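You operate a simulated robot arm through the tools that you are given. There is no shell and no other tool. Be economical: measure what you need, move in short steps, check, and stop when the job is done.

You run a simulated robot arm. Do the job below in one go: nothing can be reset, and whatever is moved stays where it is left.

JOB
Switch off the desk's tube monitor and power block, then hang up the grey and blue cables.
Fine: both off before you unplug; grey on the low POWER hook, blue on the low VIDEO hook; other cables stay.
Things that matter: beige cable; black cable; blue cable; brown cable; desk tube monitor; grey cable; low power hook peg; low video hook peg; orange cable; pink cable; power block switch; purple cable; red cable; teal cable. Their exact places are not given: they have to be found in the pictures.

The check looks at the end state, three seconds after you hand in, the way a careful person would. Anything else that was tipped, shoved, dropped, spilled or broken makes it a failure.

ROBOT AND FRAMES
A 7-joint arm with a two-finger parallel gripper on a trunk, on a base that drives. Base frame: it is fixed to the floor where the robot stands at the start and does not move with it; the origin is under the middle of the robot, x ahead of it, y to its left, z up. Lengths are in mm, angles in rad, forces in N, time in s.
With the tool pointing down near the work surface it reaches from about 180 to 620 mm from the robot's upright axis, wherever it stands. Its first joint turns from -2.897 to 2.897 rad. Places, roughly: beige cable [1500, 0, 1000]; black cable [2750, 500, 1750]; blue cable [1250, 0, 1000]; brown cable [1750, 0, 1000]; desk tube monitor [600, 200, 1000]; low power hook peg [2800, 400, 1400]; low video hook peg [2600, 400, 1400]; orange cable [1750, 0, 1000]; pink cable [3000, 500, 1750]; power block switch [800, -100, 900]; purple cable [2500, 250, 1000]; red cable [1750, 250, 1000]; teal cable [2500, 500, 1750]; tube monitor button [500, 100, 900]; white cable [2500, 250, 1000]; yellow cable [1750, 250, 1000]. Payload 1.57 kg.
The TCP is the grasp point between the finger pads, 30 mm short of the fingertips. In the tool frame z runs along the fingers and y along their closing line. The gripper opens to 80 mm. The fingers are 17 mm wide and 12 mm thick; the gripper's body (40 by 82 mm) begins 80 mm behind the TCP.
Orientation is that of the tool frame in the base frame, as a unit quaternion [w, x, y, z]. With the fingers straight down and closing along the base's y, the tool's x points along the base's -x, its y along +y and its z along -z.

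CONTROLS
- The arm moves only by the tool servo_tool. Its argument "motion" is one flat list of numbers, 6 for each row, row after row: the shift along the tool's x, y, z in units of 250 mm (1.0 is 250 mm), then the turn, a rotation vector about the tool's x, y, z in units of 90 degrees (1.0 is 90 degrees). In form: [dx, dy, dz, rx, ry, rz, dx, dy, dz, rx, ry, rz, ...]. A call has 1 to 10 rows; each row is the pose to reach, as a shift and turn from the pose commanded when the call began, along the tool's axes at that moment. "grip" is the finger opening in mm, from 0 to 80, set as the call begins (left out, the last holds). A call with a number of a shift or a turn outside -1 to 1 is refused whole. A row lasts 0.2 s, in which the tool goes at most 50 mm and 0.15 rad; a call with a longer step from one row to the next is refused whole, and so is a gripper value outside its range. Where a pose cannot be reached the arm comes as near as it can. A force on the tool above 40 N (or 10 N above the force at the start of the call, whichever is more), or a blocked arm, ends the call early, and 0.2 s more pass. Each finger travels about 72 mm/s and halts on what it meets, pressing with about 40 N; the grip force reading is that of the motor and also rises with nothing between the fingers. The clock runs only during rows and for 0.2 s after the last one: add rows that repeat a pose to give the fingers time. The reply holds the time, the measured pose of the TCP, the force on the tool along the base axes, the opening and the grip force, in the units named above and with some noise, with the torque about the TCP (base axes, N m) and any sound that the robot's microphone picked up.
- Cameras (640 x 400 px; columns grow to the right, rows downward): "scene" is now at [233.9, 12, 1418]; the picture's right is [0.37, -0.93, 0.00], its down [-0.77, -0.31, -0.56] and it looks along [0.52, 0.21, -0.83] (base axes); focal length 214 px, centre (320, 200). "wrist" rides on the gripper at [72, -7, -122] in the tool frame; the picture's right is [0.09, 1.00, 0.00], its down [-0.84, 0.08, -0.54] and it looks along [-0.54, 0.05, 0.84] (tool axes); focal length 238 px, centre (320, 200).
- capture(camera): a new picture of that camera. The clock stands still meanwhile.
- lift_body(by): slides the trunk up (or, below 0, down) by that many mm; the arm and the scene camera ride with it, the base frame stays. It gives what a move gives, with no picture.
- roll_base(legs): drives the robot by 1 to 6 legs, each [ahead, left, turn to the left] in mm, mm and rad, along the robot's own axes; the way and the turn of a leg run together, so that a leg with both is an arc; at most 1500 mm and 3.142 rad a leg. The arm and the cameras ride along, it lands a little off, and it stops where it bumps. It gives what a move gives.
- turn_head(pan, tilt): turns the head with the scene camera to pan (to the left, within 1.501 rad either way) and tilt (down, from -0.506 to 1.204), counted from straight ahead of the robot. It gives what a move gives.
- probe_pixels(camera, pixels): for up to 12 pixels [column, row] of the newest picture of that camera ("zoom" is the newest enlarged one), the place [x, y, z] in the base frame of the surface seen there, good to about 2 mm, but the place of the scene camera against the robot may be out by one fixed shift of up to 25 mm in any direction. The clock stands still meanwhile.
- inspect(camera, box): a new picture of the part [left, top, right, bottom] of that camera's present view, enlarged. The clock stands still meanwhile.
- hand_in(): hands the job in; it is judged then, once.

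Keep the steps short. Do not move on a guess: measure, check each grasp and each placing, and mend mistakes. In all there are 80 turns and 52 pictures (those below and enlarged ones count). Leave the gripper open and the arm clear of the work at the hand-in unless told otherwise, and finish with a single line.

The tools are called after "Emit:" as name(argument=value, ...) on one line, values as JSON. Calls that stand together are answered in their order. servo_tool: Moves the arm, as the interface text tells. Its arguments: {"type":"object","properties":{"motion":{"type":"array"},"grip":{"type":"number"}},"required":["motion"]} The other tools are called the same way: lift_body (by) slides the trunk up or down; roll_base (legs) drives the base; turn_head (pan, tilt) turns the head that bears the scene camera; capture (camera) takes a picture; probe_pixels (camera, pixels) gives the place of the surface under pixels of a picture; inspect (camera, box) takes an enlarged picture of a part of a camera's view; hand_in () hands the job in.

At the start:

```text
t: 0.0
tool_pos: [379.9, -198.2, 1103.9]
tcp_rot: [0.0, -0.001, 1.0, -0.001]
force: [0.6, 0.5, -0.5]
moment: [0.01, -0.01, 0.01]
grip_width: 80.1
gripper_force: 0.1
trunk travel left (down, up): [-675.0, 315.0]
robot x, y, heading: [0.6, -0.1, 0.0]
head pan, tilt: [0.38, 0.977]
```

scene: 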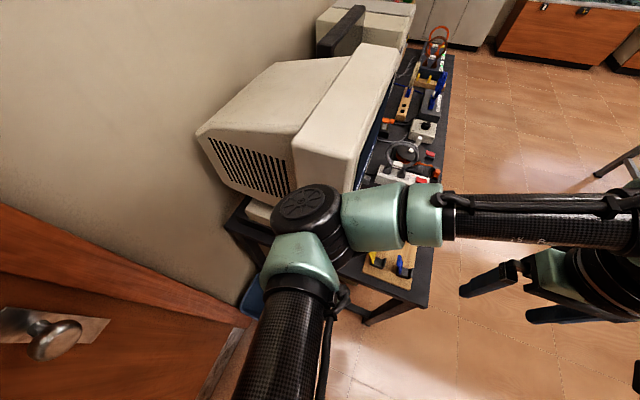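
wrist: 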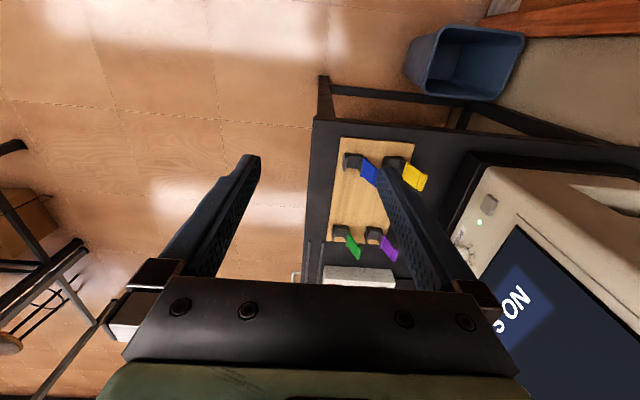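

The monitor faces the robot's right side, and the desk runs ahead of me along x. I'll enlarge the desk area first.

Emit:
inspect(camera="scene", box=[340, 10, 480, 290])

Emit:
inspect(camera="wrist", box=[300, 130, 640, 340])

```text
1.43 times, centred on (410, 150) of scene
```

zoom: 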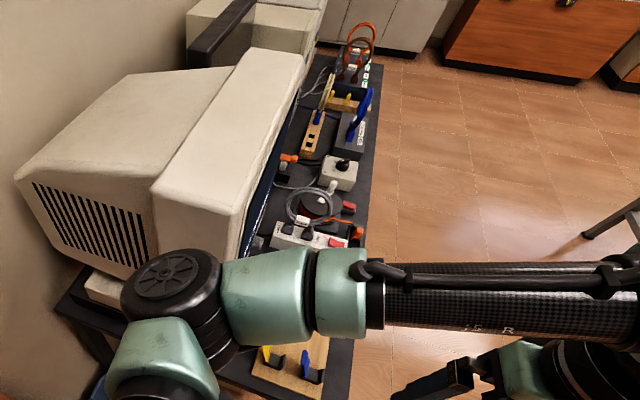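

```text
1.88 times, centred on (470, 235) of wrist
```

zoom: 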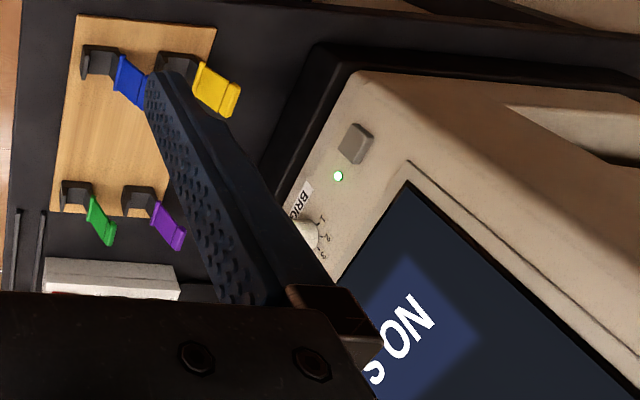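

Next I need the desk extents and the button's position, so I'll probe the wrist and scene pictures.

Emit:
capture(camera="scene")

Emit:
capture(camera="wrist")

Emit:
probe_pixels(camera="wrist", pixels=[[320, 120], [489, 205], [479, 223], [308, 250], [465, 245], [520, 280], [348, 278], [378, 190]])

Emit:
probe_pixels(camera="scene", pixels=[[452, 60], [428, 290], [437, 150], [420, 132], [403, 155], [400, 175], [438, 80], [434, 108], [405, 105], [440, 40], [500, 120], [470, 60]])

```text
47 pictures are left
```

scene: 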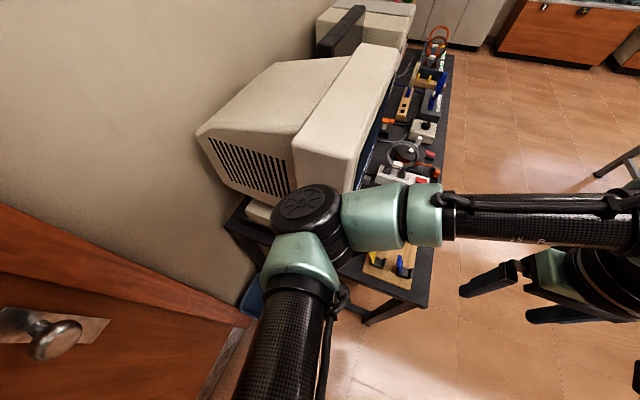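

```text
46 pictures are left
```

wrist: 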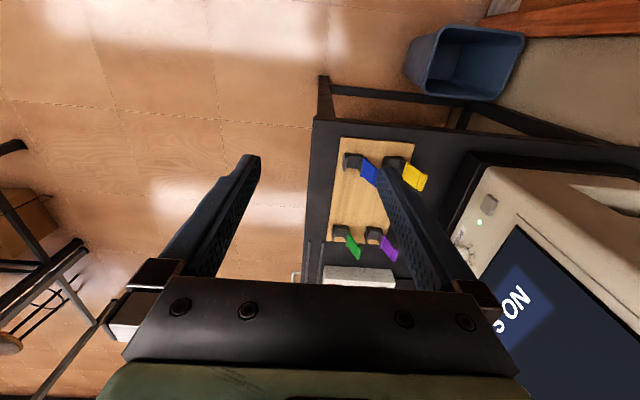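

```text
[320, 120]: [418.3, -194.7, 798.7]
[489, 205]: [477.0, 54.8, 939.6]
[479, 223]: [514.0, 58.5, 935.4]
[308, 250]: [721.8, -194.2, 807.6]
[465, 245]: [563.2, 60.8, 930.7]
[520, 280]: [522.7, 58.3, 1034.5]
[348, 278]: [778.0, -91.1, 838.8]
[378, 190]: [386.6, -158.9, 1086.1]
```

```text
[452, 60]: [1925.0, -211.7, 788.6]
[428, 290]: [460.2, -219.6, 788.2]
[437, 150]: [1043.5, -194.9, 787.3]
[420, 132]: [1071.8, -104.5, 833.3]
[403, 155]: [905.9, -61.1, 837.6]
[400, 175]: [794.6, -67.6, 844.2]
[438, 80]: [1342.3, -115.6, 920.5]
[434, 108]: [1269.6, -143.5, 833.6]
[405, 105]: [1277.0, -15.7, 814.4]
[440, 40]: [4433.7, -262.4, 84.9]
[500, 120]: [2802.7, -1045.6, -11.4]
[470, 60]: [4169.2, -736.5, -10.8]
```

The desk spans about x 418–1930, its front edge is at y≈-195 and its top is at z≈800. Next I'll look right to see what stands in the aisle before driving.

Emit:
turn_head(pan=-0.6, tilt=0.6)

Emit:
capture(camera="scene")

```text
t: 1.2
tool_pos: [380.4, -198.6, 1102.8]
tcp_rot: [0.001, 0.0, 1.0, -0.001]
force: [-0.6, 0.0, 0.9]
moment: [0.02, 0.01, 0.01]
grip_width: 80.0
gripper_force: 0.2
trunk travel left (down, up): [-675.0, 315.0]
robot x, y, heading: [0.5, 1.4, -0.003]
head pan, tilt: [-0.6, 0.6]
```

```text
45 pictures are left
```

scene: 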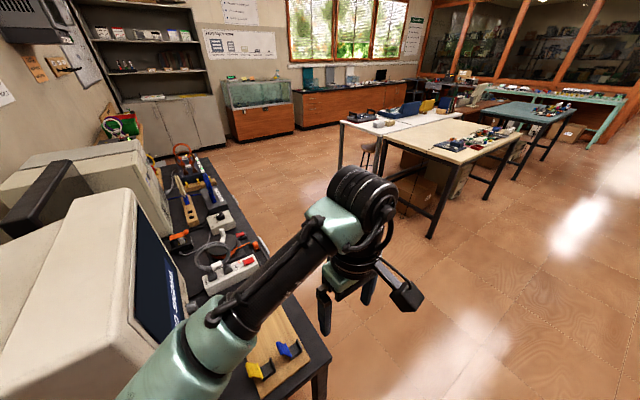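

Emit:
probe_pixels(camera="scene", pixels=[[430, 237], [341, 165], [371, 160], [400, 205], [120, 125], [60, 65], [35, 65], [340, 122], [130, 230], [215, 190], [200, 158], [100, 40]])

Emit:
inspect(camera="scene", box=[0, 0, 300, 190])

```text
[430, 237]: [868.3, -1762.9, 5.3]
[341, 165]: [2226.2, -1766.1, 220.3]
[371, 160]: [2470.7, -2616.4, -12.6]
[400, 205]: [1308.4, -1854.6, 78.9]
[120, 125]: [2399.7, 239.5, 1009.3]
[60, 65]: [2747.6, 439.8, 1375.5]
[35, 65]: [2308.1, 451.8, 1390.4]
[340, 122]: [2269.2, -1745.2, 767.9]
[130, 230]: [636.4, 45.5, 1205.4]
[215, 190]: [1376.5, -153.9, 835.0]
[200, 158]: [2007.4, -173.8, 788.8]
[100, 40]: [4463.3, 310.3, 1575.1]
```

```text
2.11 times, centred on (150, 95) of scene
```

zoom: 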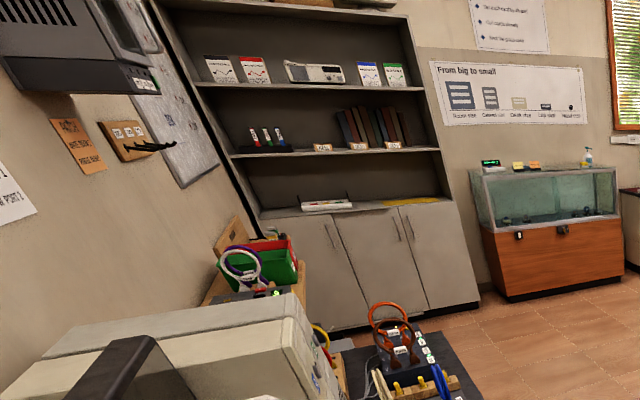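

The aisle is clear to y≈-1700. I'll slide right, drive along the desk, then turn to face it.

Emit:
roll_base(legs=[[0, -850, 0], [900, 0, 0], [0, 0, 1.571]])

Emit:
turn_head(pan=0.0, tilt=0.65)

Emit:
capture(camera="scene")

```text
t: 13.9
tool_pos: [1077.0, -450.2, 1102.6]
tcp_rot: [-0.001, 0.717, -0.698, 0.0]
force: [-0.1, -0.2, 0.6]
moment: [0.0, 0.05, 0.01]
grip_width: 80.0
gripper_force: 0.0
trunk travel left (down, up): [-675.0, 315.0]
robot x, y, heading: [891.3, -834.5, 1.595]
head pan, tilt: [-0.6, 0.6]
```

```text
t: 14.9
tool_pos: [1077.4, -449.4, 1103.2]
tcp_rot: [0.0, 0.717, -0.697, 0.0]
force: [-0.5, 0.0, 0.1]
moment: [0.01, 0.01, 0.03]
grip_width: 80.2
gripper_force: 0.1
trunk travel left (down, up): [-675.0, 315.0]
robot x, y, heading: [887.6, -834.4, 1.598]
head pan, tilt: [0.0, 0.649]
```

```text
43 pictures are left
```

scene: 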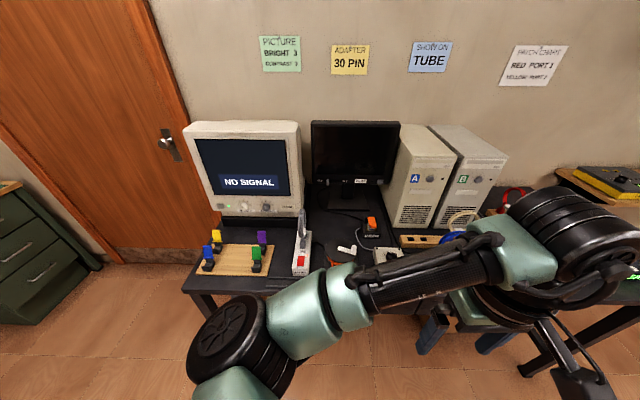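

Emit:
inspect(camera="scene", box=[190, 160, 350, 290])

Emit:
inspect(camera="scene", box=[300, 180, 500, 270])

```text
3.08 times, centred on (270, 225) of scene
```

zoom: 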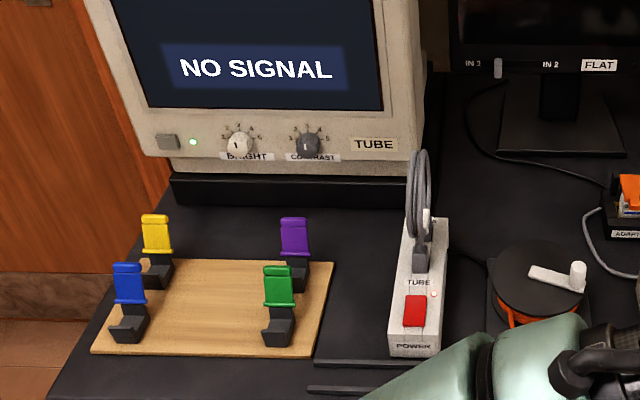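

```text
3.20 times, centred on (400, 225) of scene
```

zoom: 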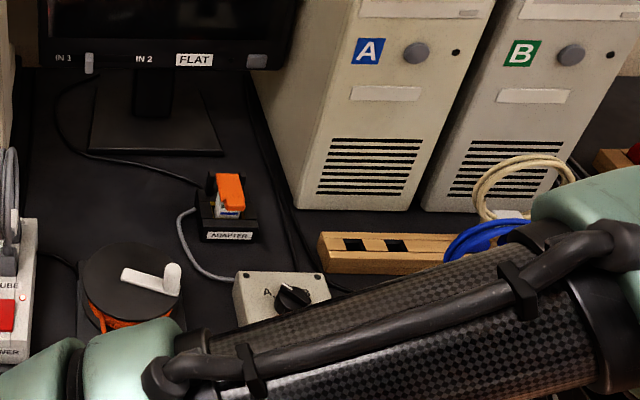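

The grey cable's plug sits in the white POWER block ("TUBE" socket) with its red rocker at (300,262). The monitor button is the grey square left of the green LED. I'll drive nearer the monitor.

Emit:
roll_base(legs=[[0, 240, -0.027], [320, 0, 0]])

Emit:
capture(camera="wrist")

```text
t: 18.4
tool_pos: [844.6, -139.3, 1104.3]
tcp_rot: [0.0, 0.71, -0.704, 0.001]
force: [-0.3, 0.3, 0.5]
moment: [-0.02, 0.0, -0.01]
grip_width: 79.9
gripper_force: 0.1
trunk travel left (down, up): [-675.0, 315.0]
robot x, y, heading: [649.7, -519.4, 1.577]
head pan, tilt: [0.0, 0.649]
```

```text
40 pictures are left
```

wrist: 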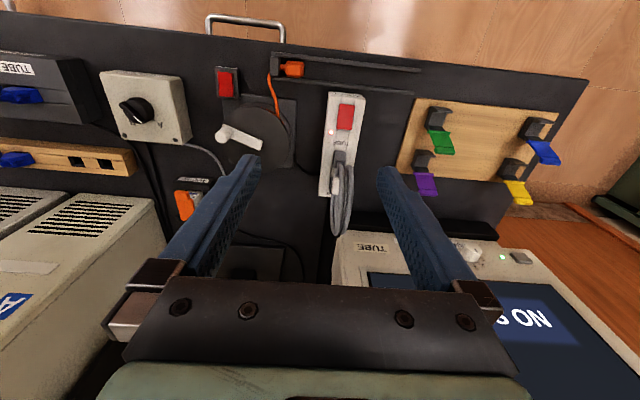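

Emit:
inspect(camera="wrist", box=[180, 50, 420, 250])

Emit:
probe_pixels(camera="wrist", pixels=[[344, 108], [343, 117], [342, 127], [338, 155], [336, 187], [342, 215], [520, 258], [514, 262], [502, 258], [471, 250], [371, 247], [300, 180]])

```text
2.00 times, centred on (300, 150) of wrist
```

zoom: 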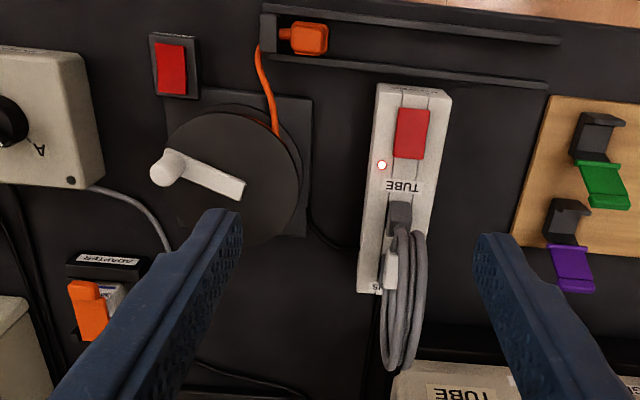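

```text
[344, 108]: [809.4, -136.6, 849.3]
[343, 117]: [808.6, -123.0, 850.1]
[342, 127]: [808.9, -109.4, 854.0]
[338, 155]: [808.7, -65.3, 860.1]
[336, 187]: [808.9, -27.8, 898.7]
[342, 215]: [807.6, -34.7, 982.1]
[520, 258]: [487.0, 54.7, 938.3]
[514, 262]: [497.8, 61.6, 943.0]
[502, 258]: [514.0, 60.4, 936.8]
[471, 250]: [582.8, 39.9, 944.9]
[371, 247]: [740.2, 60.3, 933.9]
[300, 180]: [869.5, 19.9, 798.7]
```

The rocker is at (809,-123,850), with its back end raised (z 854). The button is at about (484,55,939). I'll close the fingers, tilt the tool 45° forward and move it sideways, well above everything.

Emit:
servo_tool(motion=[0.024, 0.096, 0, 0, -0.05, 0, 0.048, 0.192, 0, 0, -0.1, 0, 0.072, 0.288, 0, 0, -0.15, 0, 0.096, 0.384, 0, 0, -0.2, 0, 0.12, 0.48, 0, 0, -0.25, 0, 0.144, 0.576, 0, 0, -0.3, 0, 0.168, 0.672, 0, 0, -0.35, 0, 0.192, 0.768, 0, 0, -0.4, 0, 0.216, 0.864, 0, 0, -0.45, 0, 0.24, 0.96, 0, 0, -0.5, 0], grip=0)

```text
t: 20.6
tool_pos: [542.6, -105.1, 1088.1]
tcp_rot: [-0.272, 0.654, -0.652, -0.271]
force: [-0.5, 0.0, -1.1]
moment: [0.01, -0.02, 0.01]
grip_width: 0.0
gripper_force: 21.8
out of reach, approached as far as the arm can: row 5, 6, 7, 8, 9, 10
trunk travel left (down, up): [-675.0, 315.0]
robot x, y, heading: [647.4, -520.8, 1.578]
head pan, tilt: [0.0, 0.649]
```

It reached (542,-105,1088) and clipped against its limits. I'll lower the trunk by 100 so the arm has more room, then re-read the pose.

Emit:
lift_body(by=-100)

Emit:
capture(camera="wrist")

```text
t: 21.9
tool_pos: [543.1, -105.0, 985.6]
tcp_rot: [-0.271, 0.655, -0.651, -0.27]
force: [-0.6, 0.6, -0.4]
moment: [0.02, -0.03, 0.01]
grip_width: 0.0
gripper_force: 21.1
trunk travel left (down, up): [-575.0, 415.0]
robot x, y, heading: [646.3, -523.0, 1.575]
head pan, tilt: [0.0, 0.649]
```

```text
38 pictures are left
```

wrist: 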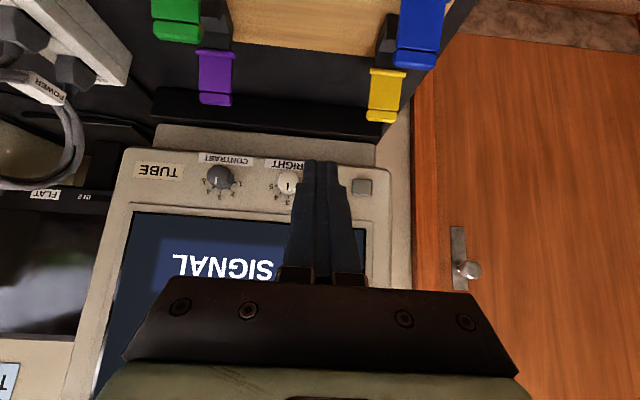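

Emit:
probe_pixels(camera="wrist", pixels=[[362, 187], [356, 181], [369, 192], [362, 205], [288, 183], [375, 165], [325, 165]])

```text
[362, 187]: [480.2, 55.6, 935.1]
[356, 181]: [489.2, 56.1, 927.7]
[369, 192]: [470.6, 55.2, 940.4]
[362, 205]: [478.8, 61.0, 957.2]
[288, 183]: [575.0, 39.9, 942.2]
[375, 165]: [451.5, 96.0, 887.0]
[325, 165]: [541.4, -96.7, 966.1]
```

The button centre is at (480,55.5,934). I'll approach to about 15 mm in front of it.

Emit:
servo_tool(motion=[-0.058, 0.063, 0.109, 0, 0, 0, -0.116, 0.126, 0.218, 0, 0, 0, -0.174, 0.19, 0.327, 0, 0, 0, -0.232, 0.252, 0.436, 0, 0, 0, -0.232, 0.252, 0.436, 0, 0, 0])

Emit:
capture(camera="wrist")

```text
t: 23.1
tool_pos: [479.2, 13.6, 947.9]
tcp_rot: [-0.271, 0.656, -0.651, -0.271]
force: [-1.1, 1.6, -0.7]
moment: [-0.02, 0.0, -0.01]
grip_width: 0.3
gripper_force: 20.9
trunk travel left (down, up): [-575.0, 415.0]
robot x, y, heading: [643.1, -523.1, 1.579]
head pan, tilt: [0.0, 0.649]
```

```text
37 pictures are left
```

wrist: 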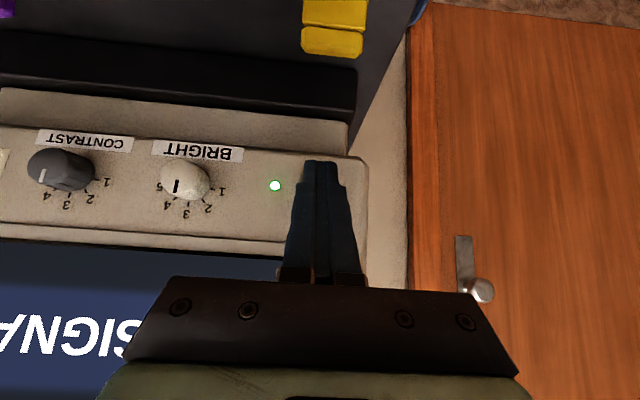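

The tip is lined up on the button. I'll push in +y by up to 19 mm and then withdraw.

Emit:
servo_tool(motion=[-0.023, 0, 0.023, 0, 0, 0, -0.037, 0, 0.037, 0, 0, 0, -0.045, 0, 0.045, 0, 0, 0, -0.054, 0, 0.054, 0, 0, 0, -0.054, 0, 0.054, 0, 0, 0, -0.02, 0, 0.02, 0, 0, 0, 0.03, 0, -0.03, 0, 0, 0])

Emit:
capture(camera="wrist")

```text
t: 24.7
tool_pos: [480.5, 3.6, 950.6]
tcp_rot: [-0.27, 0.656, -0.651, -0.269]
force: [-0.2, 0.5, 0.3]
moment: [-0.01, 0.03, 0.01]
grip_width: 0.0
gripper_force: 21.4
trunk travel left (down, up): [-575.0, 415.0]
robot x, y, heading: [648.2, -522.1, 1.573]
head pan, tilt: [0.0, 0.649]
heard: click
```

```text
36 pictures are left
```

wrist: 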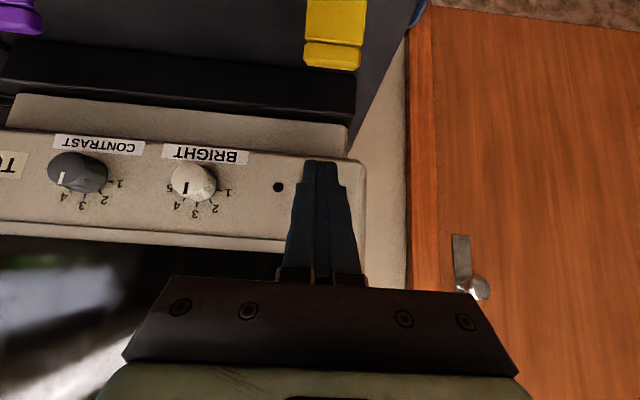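

A click, and both the LED and the screen went dark. The tube monitor is off. Next I'll move to the red rocker, going up and over first.

Emit:
servo_tool(motion=[0.03, -0.08, -0.1, 0, 0, 0, 0.06, -0.2, -0.2, 0, 0, 0, 0.1, -0.35, -0.3, 0, 0, 0, 0.15, -0.5, -0.4, 0, 0, 0, 0.19, -0.66, -0.46, 0, 0, 0, 0.228, -0.82, -0.512, 0, 0, 0, 0.228, -0.96, -0.512, 0, 0, 0, 0.228, -0.96, -0.512, 0, 0, 0])

Emit:
capture(camera="wrist")

```text
t: 26.5
tool_pos: [731.8, -93.6, 993.6]
tcp_rot: [-0.27, 0.656, -0.65, -0.271]
force: [-0.1, 0.3, 0.4]
moment: [-0.01, 0.0, 0.0]
grip_width: 0.0
gripper_force: 21.4
out of reach, approached as far as the arm can: row 4, 5, 6, 7, 8
trunk travel left (down, up): [-575.0, 415.0]
robot x, y, heading: [649.5, -519.2, 1.573]
head pan, tilt: [0.0, 0.649]
```

```text
35 pictures are left
```

wrist: 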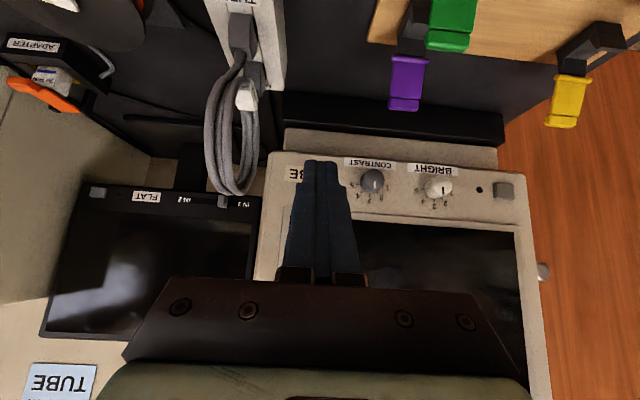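

The tilted pose can't come closer in. I'll turn the tool back to vertical first and raise it slightly.

Emit:
servo_tool(motion=[0, 0, 0, 0, 0.09, 0, 0, 0, 0, 0, 0.18, 0, 0, 0, 0, 0, 0.27, 0, 0, 0, 0, 0, 0.36, 0, 0, 0, 0, 0, 0.45, 0, 0, 0, 0, 0, 0.497, 0])

```text
t: 27.9
tool_pos: [734.6, -95.0, 996.2]
tcp_rot: [-0.003, 0.709, -0.705, 0.0]
force: [-0.7, 0.0, -0.3]
moment: [-0.02, 0.0, -0.01]
grip_width: 0.1
gripper_force: 20.8
trunk travel left (down, up): [-575.0, 415.0]
robot x, y, heading: [647.0, -520.4, 1.574]
head pan, tilt: [0.0, 0.649]
```

Emit:
servo_tool(motion=[0.08, 0, 0, 0, 0, 0, 0.08, -0.15, 0, 0, 0, 0, 0.08, -0.298, 0, 0, 0, 0, 0.08, -0.298, 0.13, 0, 0, 0, 0.08, -0.298, 0.26, 0, 0, 0])

Emit:
capture(camera="wrist")

```text
t: 29.1
tool_pos: [808.6, -114.9, 929.0]
tcp_rot: [-0.002, 0.709, -0.705, -0.001]
force: [0.4, 0.4, 0.0]
moment: [0.0, 0.02, -0.02]
grip_width: 0.0
gripper_force: 21.3
trunk travel left (down, up): [-575.0, 415.0]
robot x, y, heading: [650.7, -522.9, 1.577]
head pan, tilt: [0.0, 0.649]
```

```text
34 pictures are left
```

wrist: 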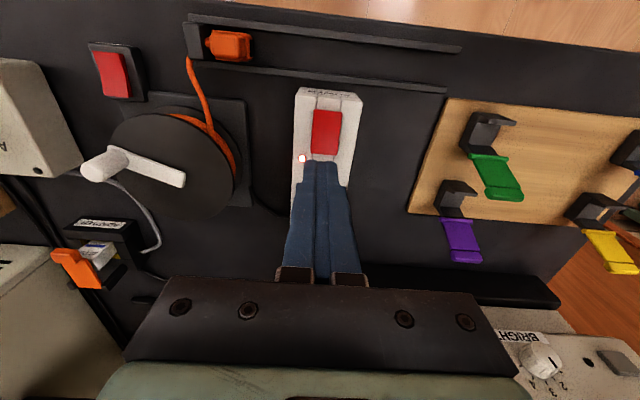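

Emit:
probe_pixels(camera="wrist", pixels=[[328, 112], [326, 122], [324, 135], [322, 148], [322, 156], [303, 158], [300, 110], [320, 90], [321, 162]])

```text
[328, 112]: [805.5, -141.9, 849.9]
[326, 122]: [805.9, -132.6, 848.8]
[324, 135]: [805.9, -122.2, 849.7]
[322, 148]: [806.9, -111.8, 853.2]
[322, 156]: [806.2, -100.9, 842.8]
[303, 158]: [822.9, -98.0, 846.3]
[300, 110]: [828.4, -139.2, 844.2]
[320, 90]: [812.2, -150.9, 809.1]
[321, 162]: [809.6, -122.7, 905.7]
```

The rocker spans y −145 to −106 with its raised end at the back. I'll press down there at y≈−110 and come back up.

Emit:
servo_tool(motion=[-0.018, 0.008, 0.1, 0, 0, 0, -0.018, 0.008, 0.16, 0, 0, 0, -0.018, 0.008, 0.18, 0, 0, 0, -0.018, 0.008, 0.19, 0, 0, 0, -0.018, 0.008, 0.2, 0, 0, 0, -0.018, 0.008, 0.207, 0, 0, 0, -0.018, 0.008, 0.1, 0, 0, 0, 0.16, 0.008, 0, 0, 0, 0])

Emit:
capture(camera="wrist")

```text
refused: row 8 steps farther than a row can; nothing moved
```

```text
33 pictures are left
```

wrist: 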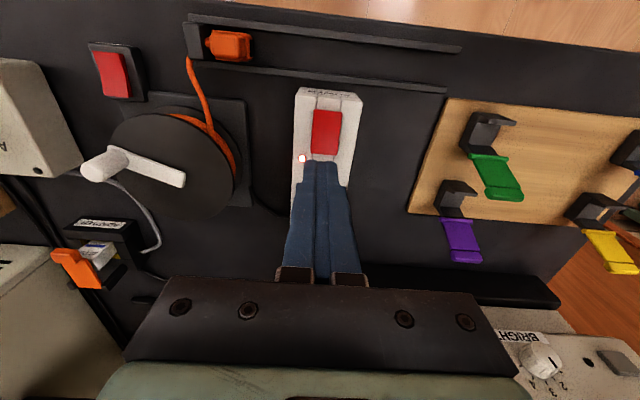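

The call was refused because its last step was too long. Same press again, with shorter steps.

Emit:
servo_tool(motion=[-0.018, 0.008, 0.1, 0, 0, 0, -0.018, 0.008, 0.16, 0, 0, 0, -0.018, 0.008, 0.18, 0, 0, 0, -0.018, 0.008, 0.19, 0, 0, 0, -0.018, 0.008, 0.2, 0, 0, 0, -0.018, 0.008, 0.207, 0, 0, 0, -0.018, 0.008, 0.1, 0, 0, 0, 0.08, 0.008, 0, 0, 0, 0])

Emit:
inspect(camera="wrist", box=[220, 60, 420, 200])

```text
t: 30.3
tool_pos: [807.0, -110.3, 885.0]
tcp_rot: [-0.009, 0.708, -0.706, -0.003]
force: [-1.4, -9.9, 20.1]
moment: [1.53, -0.04, 0.05]
grip_width: 0.0
gripper_force: 21.7
trunk travel left (down, up): [-575.0, 415.0]
robot x, y, heading: [650.7, -521.0, 1.579]
head pan, tilt: [0.0, 0.649]
stopped in row 5: the force on the tool passed its limit at 43 N (the readings are from after the stop); the commanded pose is now the measured one
```

```text
2.86 times, centred on (320, 130) of wrist
```

zoom: 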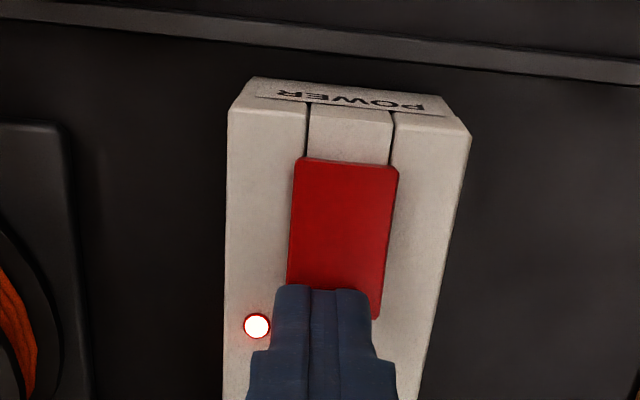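

The press stopped at 43 N with the LED still on. The torque suggests the hand's body is touching the cable loop behind, so I'll lift straight up and check.

Emit:
servo_tool(motion=[0, 0, -0.1, 0, 0, 0, 0.06, 0, -0.25, 0, 0, 0, 0.12, 0, -0.4, 0, 0, 0])

Emit:
capture(camera="wrist")

```text
t: 31.1
tool_pos: [806.5, -141.6, 982.9]
tcp_rot: [-0.005, 0.709, -0.705, -0.002]
force: [-0.3, 0.1, 0.0]
moment: [0.0, -0.04, 0.02]
grip_width: 0.0
gripper_force: 21.4
trunk travel left (down, up): [-575.0, 415.0]
robot x, y, heading: [646.5, -519.0, 1.575]
head pan, tilt: [0.0, 0.649]
```

```text
31 pictures are left
```

wrist: 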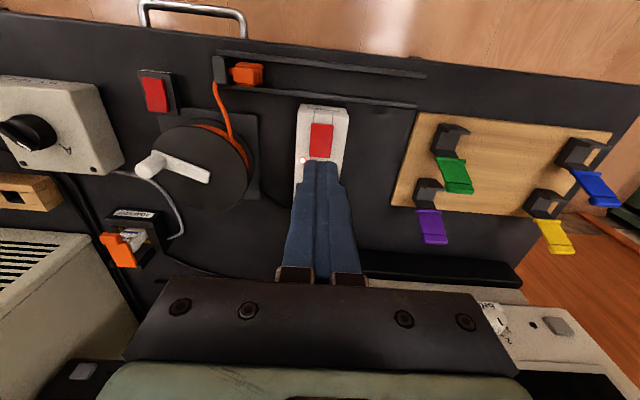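

I'll back off and slide right so that a tilted approach fits, keeping the hand away from the loop. Then I'll tilt and look.

Emit:
roll_base(legs=[[-150, 0, 0], [0, -150, 0]])

Emit:
servo_tool(motion=[0, 0.05, 0, 0, -0.09, 0, 0, 0.2, 0, 0, -0.18, 0, 0, 0.35, 0, 0, -0.27, 0, 0, 0.5, 0, 0, -0.36, 0, 0, 0.6, 0, 0, -0.45, 0, 0, 0.6, 0, 0, -0.54, 0])

Emit:
capture(camera="wrist")

```text
t: 33.5
tool_pos: [958.1, -290.3, 982.4]
tcp_rot: [-0.006, 0.709, -0.705, -0.002]
force: [-0.6, 1.3, 0.1]
moment: [-0.02, 0.04, 0.05]
grip_width: 0.0
gripper_force: 21.1
trunk travel left (down, up): [-575.0, 415.0]
robot x, y, heading: [801.6, -670.9, 1.581]
head pan, tilt: [0.0, 0.649]
```

```text
t: 34.9
tool_pos: [813.9, -230.4, 960.1]
tcp_rot: [-0.296, 0.645, -0.64, -0.295]
force: [0.0, -1.3, -0.7]
moment: [0.0, 0.02, 0.02]
grip_width: 0.1
gripper_force: 21.7
out of reach, approached as far as the arm can: row 4, 5, 6
trunk travel left (down, up): [-575.0, 415.0]
robot x, y, heading: [799.9, -671.0, 1.577]
head pan, tilt: [0.0, 0.649]
```

```text
30 pictures are left
```

wrist: 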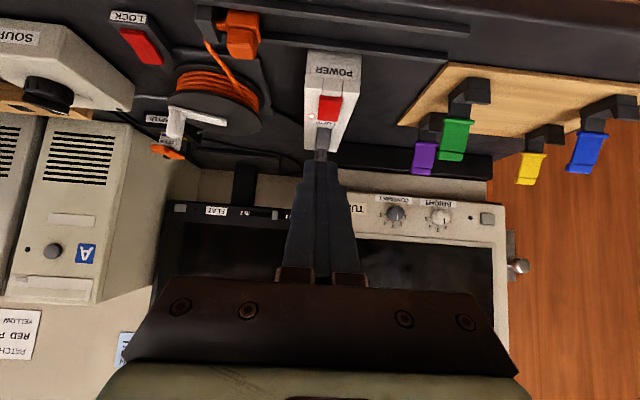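

Emit:
servo_tool(motion=[-0.02, 0.008, 0.164, 0, 0, 0, -0.04, 0.016, 0.328, 0, 0, 0, -0.059, 0.024, 0.492, 0, 0, 0, -0.059, 0.024, 0.492, 0, 0, 0])

Emit:
inspect(camera="wrist", box=[220, 30, 420, 230])

```text
t: 35.9
tool_pos: [806.4, -130.3, 888.9]
tcp_rot: [-0.296, 0.646, -0.64, -0.293]
force: [0.1, -0.2, 0.0]
moment: [0.02, -0.02, 0.02]
grip_width: 0.0
gripper_force: 21.4
trunk travel left (down, up): [-575.0, 415.0]
robot x, y, heading: [799.5, -669.1, 1.581]
head pan, tilt: [0.0, 0.649]
```

```text
2.00 times, centred on (320, 130) of wrist
```

zoom: 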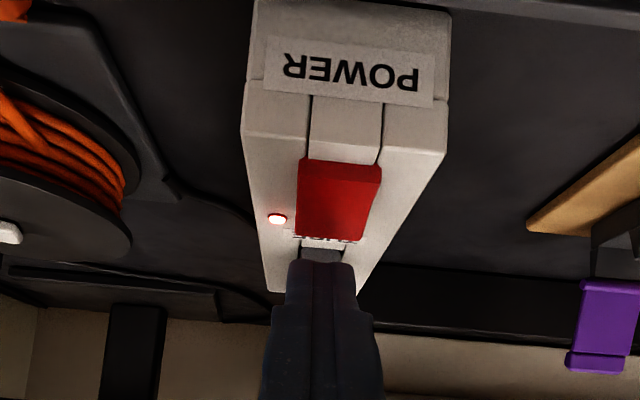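

Emit:
servo_tool(motion=[0.015, 0, 0.013, 0, 0, 0, 0.027, 0, 0.024, 0, 0, 0, 0.036, 0, 0.032, 0, 0, 0, 0.045, 0, 0.04, 0, 0, 0, 0.052, 0, 0.046, 0, 0, 0, 0, 0, 0, 0, 0, 0, -0.08, 0, -0.07, 0, 0, 0])

Emit:
inspect(camera="wrist", box=[220, 30, 420, 230])

```text
t: 37.5
tool_pos: [805.5, -130.1, 917.3]
tcp_rot: [-0.296, 0.646, -0.64, -0.293]
force: [-0.2, 0.0, 0.2]
moment: [-0.01, 0.02, 0.0]
grip_width: 0.0
gripper_force: 20.8
trunk travel left (down, up): [-575.0, 415.0]
robot x, y, heading: [800.6, -666.2, 1.578]
head pan, tilt: [0.0, 0.649]
```

```text
2.00 times, centred on (320, 130) of wrist
```

zoom: 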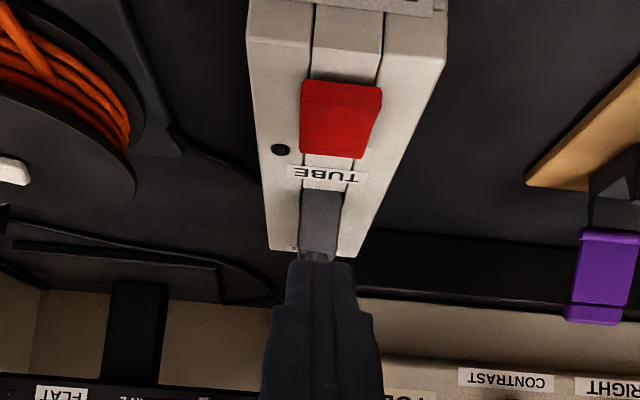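

The LED is out, so the block is off too. Next I need a good view of the grey cable and of the blue one further right.

Emit:
turn_head(pan=-0.3, tilt=0.55)

Emit:
capture(camera="scene")

```text
t: 38.3
tool_pos: [804.8, -130.3, 917.0]
tcp_rot: [-0.297, 0.645, -0.64, -0.294]
force: [-0.5, 0.2, -0.3]
moment: [-0.04, 0.05, 0.02]
grip_width: 0.2
gripper_force: 21.4
trunk travel left (down, up): [-575.0, 415.0]
robot x, y, heading: [797.0, -670.1, 1.576]
head pan, tilt: [-0.3, 0.55]
```

```text
27 pictures are left
```

scene: 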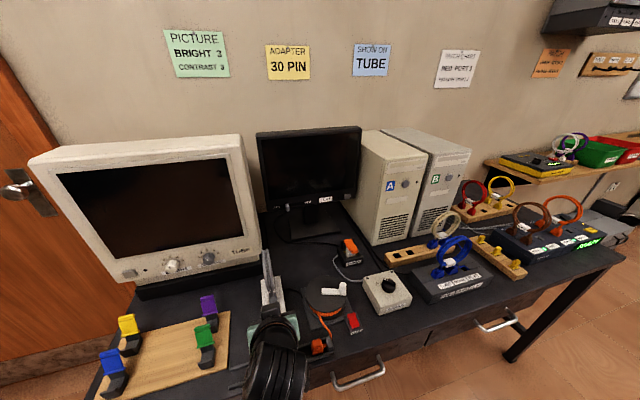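

Emit:
inspect(camera="scene", box=[380, 180, 540, 300])

Emit:
probe_pixels(camera="zoom", pixels=[[270, 330], [300, 230], [270, 345]])

Emit:
inspect(camera="scene", box=[500, 0, 640, 120])

```text
3.33 times, centred on (460, 240) of scene
```

zoom: 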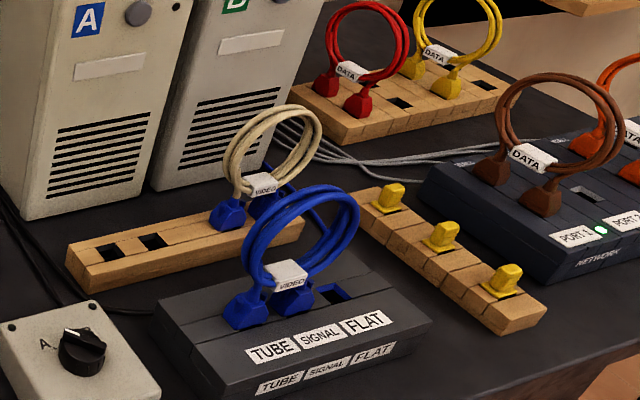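

```text
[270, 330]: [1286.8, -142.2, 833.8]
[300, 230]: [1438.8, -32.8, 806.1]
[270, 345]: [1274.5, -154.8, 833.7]
```

```text
3.33 times, centred on (570, 60) of scene
```

zoom: 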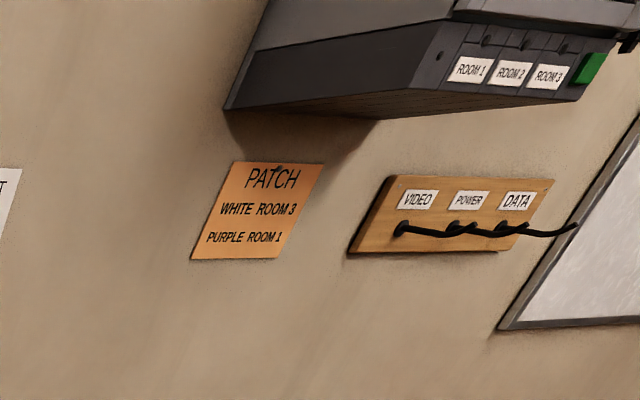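

Blue is a loop with two plugs in the TUBE and SIGNAL sockets. The wall pegs, left to right, are VIDEO, POWER, DATA. For the grey one, I'll raise the trunk, turn the tool vertical, open the gripper, and look from above.

Emit:
lift_body(by=200)

Emit:
servo_tool(motion=[0, 0, 0, 0, 0.09, 0, 0, 0, 0, 0, 0.18, 0, 0, 0, 0, 0, 0.27, 0, 0, 0, 0, 0, 0.36, 0, 0, 0, 0, 0, 0.45, 0, 0, 0, 0, 0, 0.548, 0], grip=60)

Emit:
capture(camera="wrist")

Emit:
inspect(camera="scene", box=[200, 200, 360, 360])

```text
t: 40.4
tool_pos: [805.0, -129.9, 1116.6]
tcp_rot: [-0.296, 0.646, -0.639, -0.293]
force: [-0.6, -1.0, -0.4]
moment: [0.01, 0.01, -0.02]
grip_width: 0.0
gripper_force: 21.7
trunk travel left (down, up): [-775.0, 215.0]
robot x, y, heading: [797.1, -672.1, 1.577]
head pan, tilt: [-0.3, 0.55]
```

```text
refused: row 6 steps farther than a row can; nothing moved
```

```text
24 pictures are left
```

wrist: 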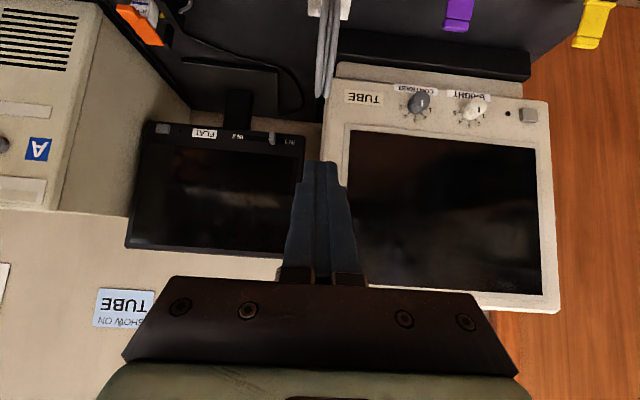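

```text
2.50 times, centred on (280, 280) of scene
```

zoom: 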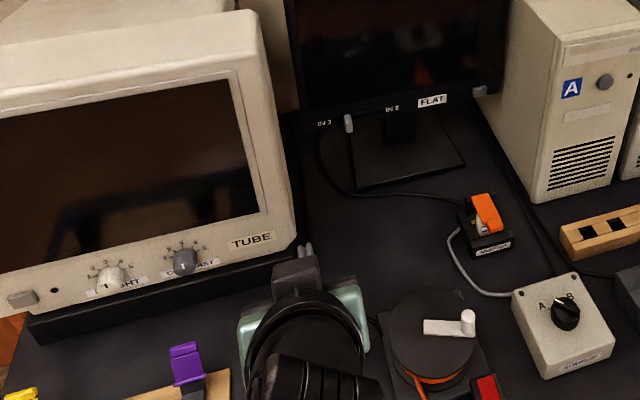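

Row 6 was too long a turn, so I'll use seven rows.

Emit:
servo_tool(motion=[0, 0, 0, 0, 0.09, 0, 0, 0, 0, 0, 0.18, 0, 0, 0, 0, 0, 0.27, 0, 0, 0, 0, 0, 0.36, 0, 0, 0, 0, 0, 0.45, 0, 0, 0, 0, 0, 0.5, 0, 0, 0, 0, 0, 0.546, 0], grip=60)

Emit:
capture(camera="wrist")

```text
t: 42.0
tool_pos: [805.5, -129.2, 1115.9]
tcp_rot: [-0.002, 0.711, -0.704, 0.003]
force: [-0.7, 0.1, 0.2]
moment: [0.03, 0.0, 0.01]
grip_width: 60.2
gripper_force: 0.1
trunk travel left (down, up): [-775.0, 215.0]
robot x, y, heading: [799.2, -669.0, 1.575]
head pan, tilt: [-0.3, 0.55]
```

```text
22 pictures are left
```

wrist: 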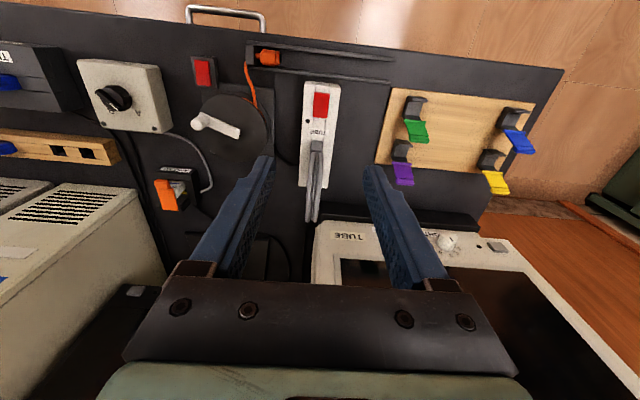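

Emit:
probe_pixels(camera="wrist", pixels=[[317, 147], [316, 158], [314, 170], [317, 180], [311, 190], [316, 195], [310, 205], [314, 218], [311, 182], [310, 195], [307, 218], [316, 205]])

Emit:
inspect(camera="wrist", box=[270, 90, 370, 240])

```text
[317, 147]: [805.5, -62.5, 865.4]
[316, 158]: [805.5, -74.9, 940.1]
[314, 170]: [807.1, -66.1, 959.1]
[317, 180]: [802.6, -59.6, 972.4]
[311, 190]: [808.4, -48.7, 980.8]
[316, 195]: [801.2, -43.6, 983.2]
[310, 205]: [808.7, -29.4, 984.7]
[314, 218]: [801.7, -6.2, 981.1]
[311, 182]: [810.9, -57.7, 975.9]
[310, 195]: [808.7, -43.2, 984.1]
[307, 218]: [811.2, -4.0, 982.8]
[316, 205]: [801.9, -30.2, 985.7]
```

```text
2.67 times, centred on (320, 165) of wrist
```

zoom: 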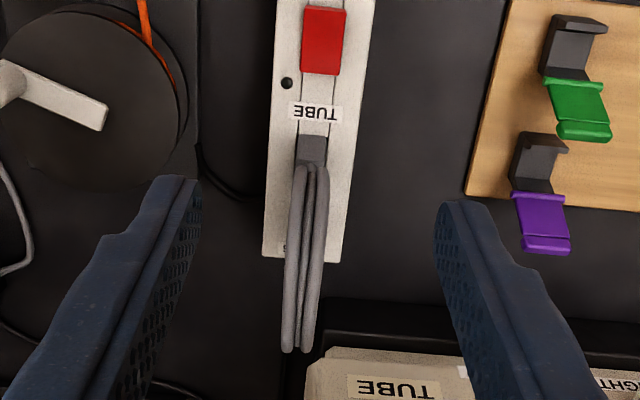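

The grey loop has two strands at x 800–812. Its top is at y≈-28, z≈985, and it lies in the y–z plane, so closing along x suits it. I'll drive forward 100 mm and then measure.

Emit:
roll_base(legs=[[105, 0, 0]])

```text
t: 43.2
tool_pos: [802.1, -27.3, 1116.8]
tcp_rot: [-0.003, 0.71, -0.704, 0.001]
force: [-0.1, -0.4, 0.2]
moment: [0.01, -0.02, 0.01]
grip_width: 59.9
gripper_force: 0.1
trunk travel left (down, up): [-775.0, 215.0]
robot x, y, heading: [797.5, -567.5, 1.583]
head pan, tilt: [-0.3, 0.55]
```

Emit:
servo_tool(motion=[0, -0.016, 0.16, 0, 0, 0, 0, -0.016, 0.32, 0, 0, 0, 0, -0.016, 0.467, 0, 0, 0, 0, -0.016, 0.467, 0, 0, 0])

Emit:
servo_tool(motion=[0, 0, 0, 0, 0, 0, 0, 0, 0, 0, 0, 0, 0, 0, 0, 0, 0, 0, 0, 0, 0, 0, 0, 0, 0, 0, 0, 0, 0, 0], grip=0)

Emit:
inspect(camera="wrist", box=[240, 60, 400, 260])

```text
t: 44.2
tool_pos: [807.0, -26.3, 999.5]
tcp_rot: [-0.003, 0.71, -0.704, 0.002]
force: [-0.4, 0.0, -0.2]
moment: [-0.02, 0.01, 0.03]
grip_width: 60.1
gripper_force: 0.1
trunk travel left (down, up): [-775.0, 215.0]
robot x, y, heading: [798.4, -570.4, 1.584]
head pan, tilt: [-0.3, 0.55]
```

```text
t: 45.4
tool_pos: [807.3, -27.2, 1000.8]
tcp_rot: [-0.003, 0.71, -0.704, 0.001]
force: [-0.8, -0.4, -0.2]
moment: [-0.01, 0.01, 0.03]
grip_width: 15.4
gripper_force: 31.2
trunk travel left (down, up): [-775.0, 215.0]
robot x, y, heading: [796.8, -572.0, 1.577]
head pan, tilt: [-0.3, 0.55]
```

```text
2.00 times, centred on (320, 160) of wrist
```

zoom: 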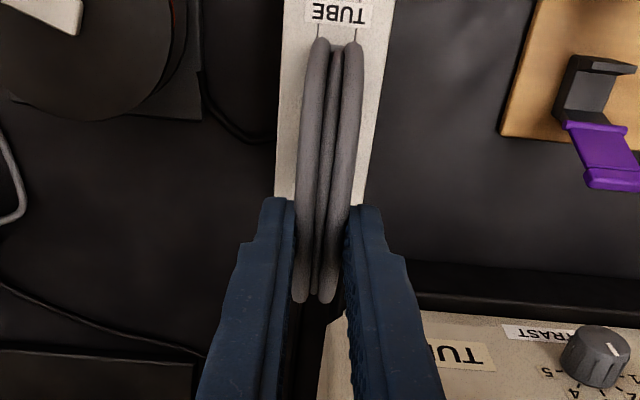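

I have it, with the opening at 15.4 mm. Now I'll pull straight up, gently.

Emit:
servo_tool(motion=[0, 0, -0.02, 0, 0, 0, 0, 0, -0.04, 0, 0, 0, 0, 0, -0.06, 0, 0, 0, 0, 0, -0.1, 0, 0, 0, 0, 0, -0.16, 0, 0, 0, 0, 0, -0.26, 0, 0, 0, 0, 0, -0.36, 0, 0, 0])

Emit:
capture(camera="wrist")

```text
t: 47.0
tool_pos: [808.6, -28.7, 1089.6]
tcp_rot: [-0.003, 0.71, -0.704, 0.002]
force: [0.0, 0.5, -1.7]
moment: [-0.02, -0.01, 0.0]
grip_width: 15.4
gripper_force: 30.8
trunk travel left (down, up): [-775.0, 215.0]
robot x, y, heading: [799.0, -568.1, 1.583]
head pan, tilt: [-0.3, 0.55]
```

```text
19 pictures are left
```

wrist: 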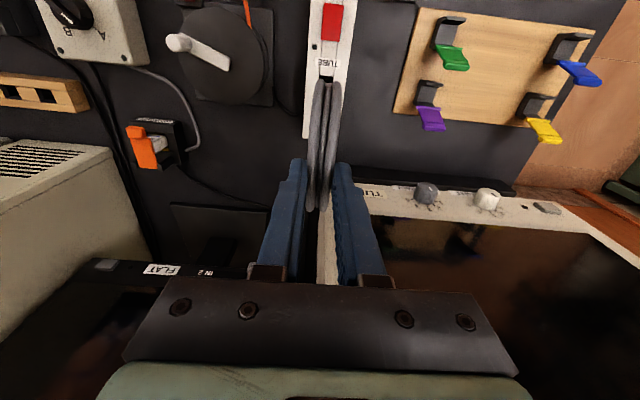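

It's free of the socket and held. I'll raise the trunk, back out, and slide right along the aisle towards the pegs.

Emit:
lift_body(by=150)

Emit:
roll_base(legs=[[-330, 0, 0], [0, -1400, 0], [0, -350, 0]])

Emit:
turn_head(pan=0.0, tilt=0.3)

Emit:
capture(camera="scene")

```text
t: 48.7
tool_pos: [808.8, -28.4, 1239.0]
tcp_rot: [-0.003, 0.71, -0.704, 0.002]
force: [-0.5, 0.5, -2.0]
moment: [0.01, 0.0, -0.03]
grip_width: 15.6
gripper_force: 31.6
trunk travel left (down, up): [-925.0, 65.0]
robot x, y, heading: [796.7, -571.4, 1.581]
head pan, tilt: [-0.3, 0.55]
```

```text
t: 59.5
tool_pos: [2580.9, -322.1, 1239.0]
tcp_rot: [-0.003, 0.713, -0.701, 0.001]
force: [-0.2, 0.1, -1.6]
moment: [-0.03, 0.03, 0.01]
grip_width: 15.3
gripper_force: 31.1
trunk travel left (down, up): [-925.0, 65.0]
robot x, y, heading: [2577.5, -863.3, 1.588]
head pan, tilt: [-0.3, 0.55]
```

```text
t: 60.3
tool_pos: [2583.1, -321.7, 1239.7]
tcp_rot: [-0.004, 0.713, -0.702, 0.002]
force: [0.3, -0.6, -1.9]
moment: [0.0, -0.01, 0.0]
grip_width: 15.5
gripper_force: 31.8
trunk travel left (down, up): [-925.0, 65.0]
robot x, y, heading: [2577.2, -862.5, 1.591]
head pan, tilt: [0.0, 0.3]
```

```text
18 pictures are left
```

scene: 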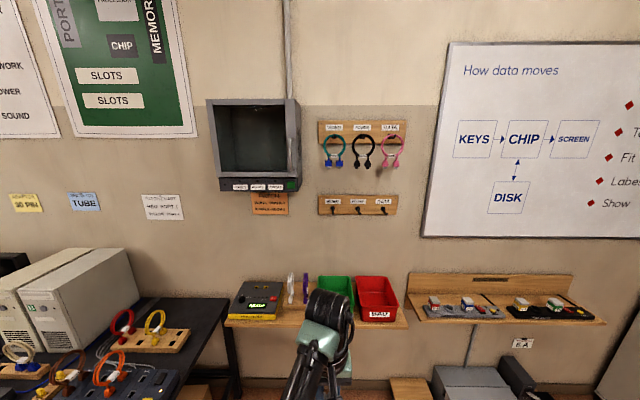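

Emit:
inspect(camera="scene", box=[300, 110, 420, 230])

Emit:
probe_pixels(camera="zoom", pixels=[[210, 323], [213, 335], [297, 325], [300, 335], [390, 335], [395, 322], [250, 335], [212, 170], [305, 165], [320, 185], [180, 340], [460, 345]])

Emit:
probe_pixels(camera="scene", pixels=[[316, 260], [340, 292], [375, 298], [300, 325], [330, 355], [255, 290], [400, 320], [420, 300], [230, 318], [480, 310], [450, 380]])

```text
3.33 times, centred on (360, 170) of scene
```

zoom: 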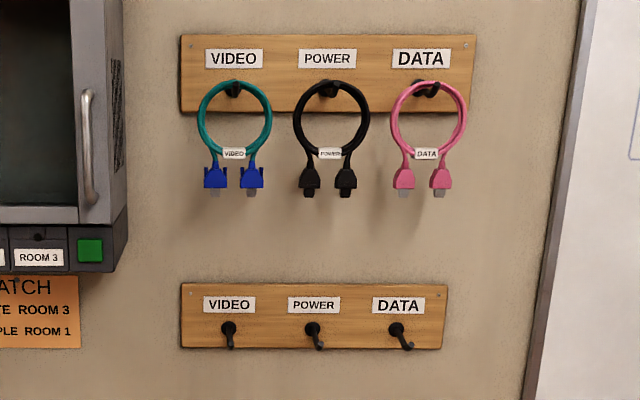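

```text
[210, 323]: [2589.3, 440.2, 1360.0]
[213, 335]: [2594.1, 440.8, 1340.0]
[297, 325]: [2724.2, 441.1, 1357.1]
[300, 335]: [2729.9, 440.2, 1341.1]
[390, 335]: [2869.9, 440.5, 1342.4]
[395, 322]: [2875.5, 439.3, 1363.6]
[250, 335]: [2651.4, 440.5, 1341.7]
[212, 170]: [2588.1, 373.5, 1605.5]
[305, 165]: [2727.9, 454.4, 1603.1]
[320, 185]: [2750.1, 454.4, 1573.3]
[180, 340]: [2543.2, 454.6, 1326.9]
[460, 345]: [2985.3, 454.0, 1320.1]
```

```text
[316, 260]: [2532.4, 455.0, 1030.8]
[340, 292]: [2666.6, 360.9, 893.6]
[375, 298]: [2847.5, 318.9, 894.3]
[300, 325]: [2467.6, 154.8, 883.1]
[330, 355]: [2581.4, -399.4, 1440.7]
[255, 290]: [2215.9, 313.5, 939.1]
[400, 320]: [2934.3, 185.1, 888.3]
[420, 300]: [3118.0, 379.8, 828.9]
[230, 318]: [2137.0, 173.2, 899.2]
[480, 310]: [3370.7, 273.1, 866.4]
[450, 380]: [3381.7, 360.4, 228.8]
```

Pegs seen in the zoom: VIDEO base (230,328), POWER base (310,328). The board front is at y≈440 and the pegs are around z 1350. The upper cables hang just above, so I'll yaw the tool 90° to bring the loop parallel to the wall, then lean the hand back from the wall by 30°. I'll do the yaw here in free space.

Emit:
servo_tool(motion=[0, 0, 0, 0, 0, 0.095, 0, 0, 0, 0, 0, 0.19, 0, 0, 0, 0, 0, 0.285, 0, 0, 0, 0, 0, 0.38, 0, 0, 0, 0, 0, 0.475, 0, 0, 0, 0, 0, 0.57, 0, 0, 0, 0, 0, 0.665, 0, 0, 0, 0, 0, 0.76, 0, 0, 0, 0, 0, 0.855, 0, 0, 0, 0, 0, 0.95])

Emit:
servo_tool(motion=[0, 0, 0, -0.067, 0, 0.04, 0, 0, 0, -0.134, 0, 0.04, 0, 0, 0, -0.2, 0, 0.04, 0, 0, 0, -0.267, 0, 0.04, 0, 0, 0, -0.333, 0, 0.04])

Emit:
inspect(camera="scene", box=[280, 150, 440, 250])

Emit:
probe_pixels(camera="zoom", pixels=[[200, 216], [207, 240], [300, 240], [310, 238], [312, 246], [318, 250]])

```text
t: 62.5
tool_pos: [2582.7, -323.0, 1240.0]
tcp_rot: [0.004, -0.047, 0.999, 0.001]
force: [-0.4, -0.7, -1.8]
moment: [-0.03, -0.01, -0.02]
grip_width: 15.5
gripper_force: 31.3
trunk travel left (down, up): [-925.0, 65.0]
robot x, y, heading: [2577.0, -861.8, 1.591]
head pan, tilt: [0.0, 0.3]
```

```text
t: 63.7
tool_pos: [2583.2, -323.5, 1240.5]
tcp_rot: [-0.01, -0.017, 0.965, 0.26]
force: [-0.1, -0.3, -1.7]
moment: [-0.09, -0.01, -0.01]
grip_width: 15.4
gripper_force: 31.3
trunk travel left (down, up): [-925.0, 65.0]
robot x, y, heading: [2578.9, -860.7, 1.588]
head pan, tilt: [0.0, 0.3]
```

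```text
4.00 times, centred on (360, 200) of scene
```

zoom: 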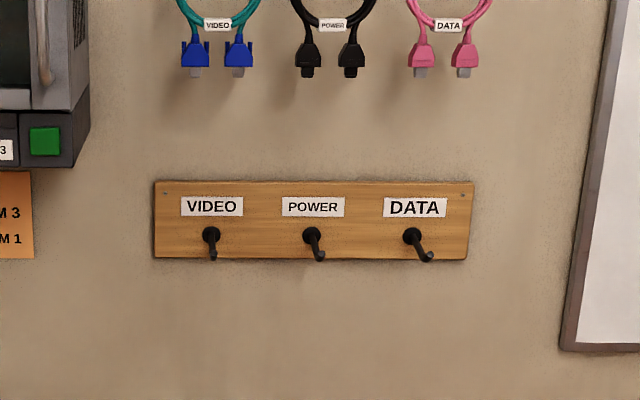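

```text
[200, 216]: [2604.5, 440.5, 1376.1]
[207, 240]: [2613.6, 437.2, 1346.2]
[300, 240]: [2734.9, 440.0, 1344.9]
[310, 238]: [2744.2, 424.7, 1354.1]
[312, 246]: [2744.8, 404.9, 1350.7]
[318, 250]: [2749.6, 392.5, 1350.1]
```

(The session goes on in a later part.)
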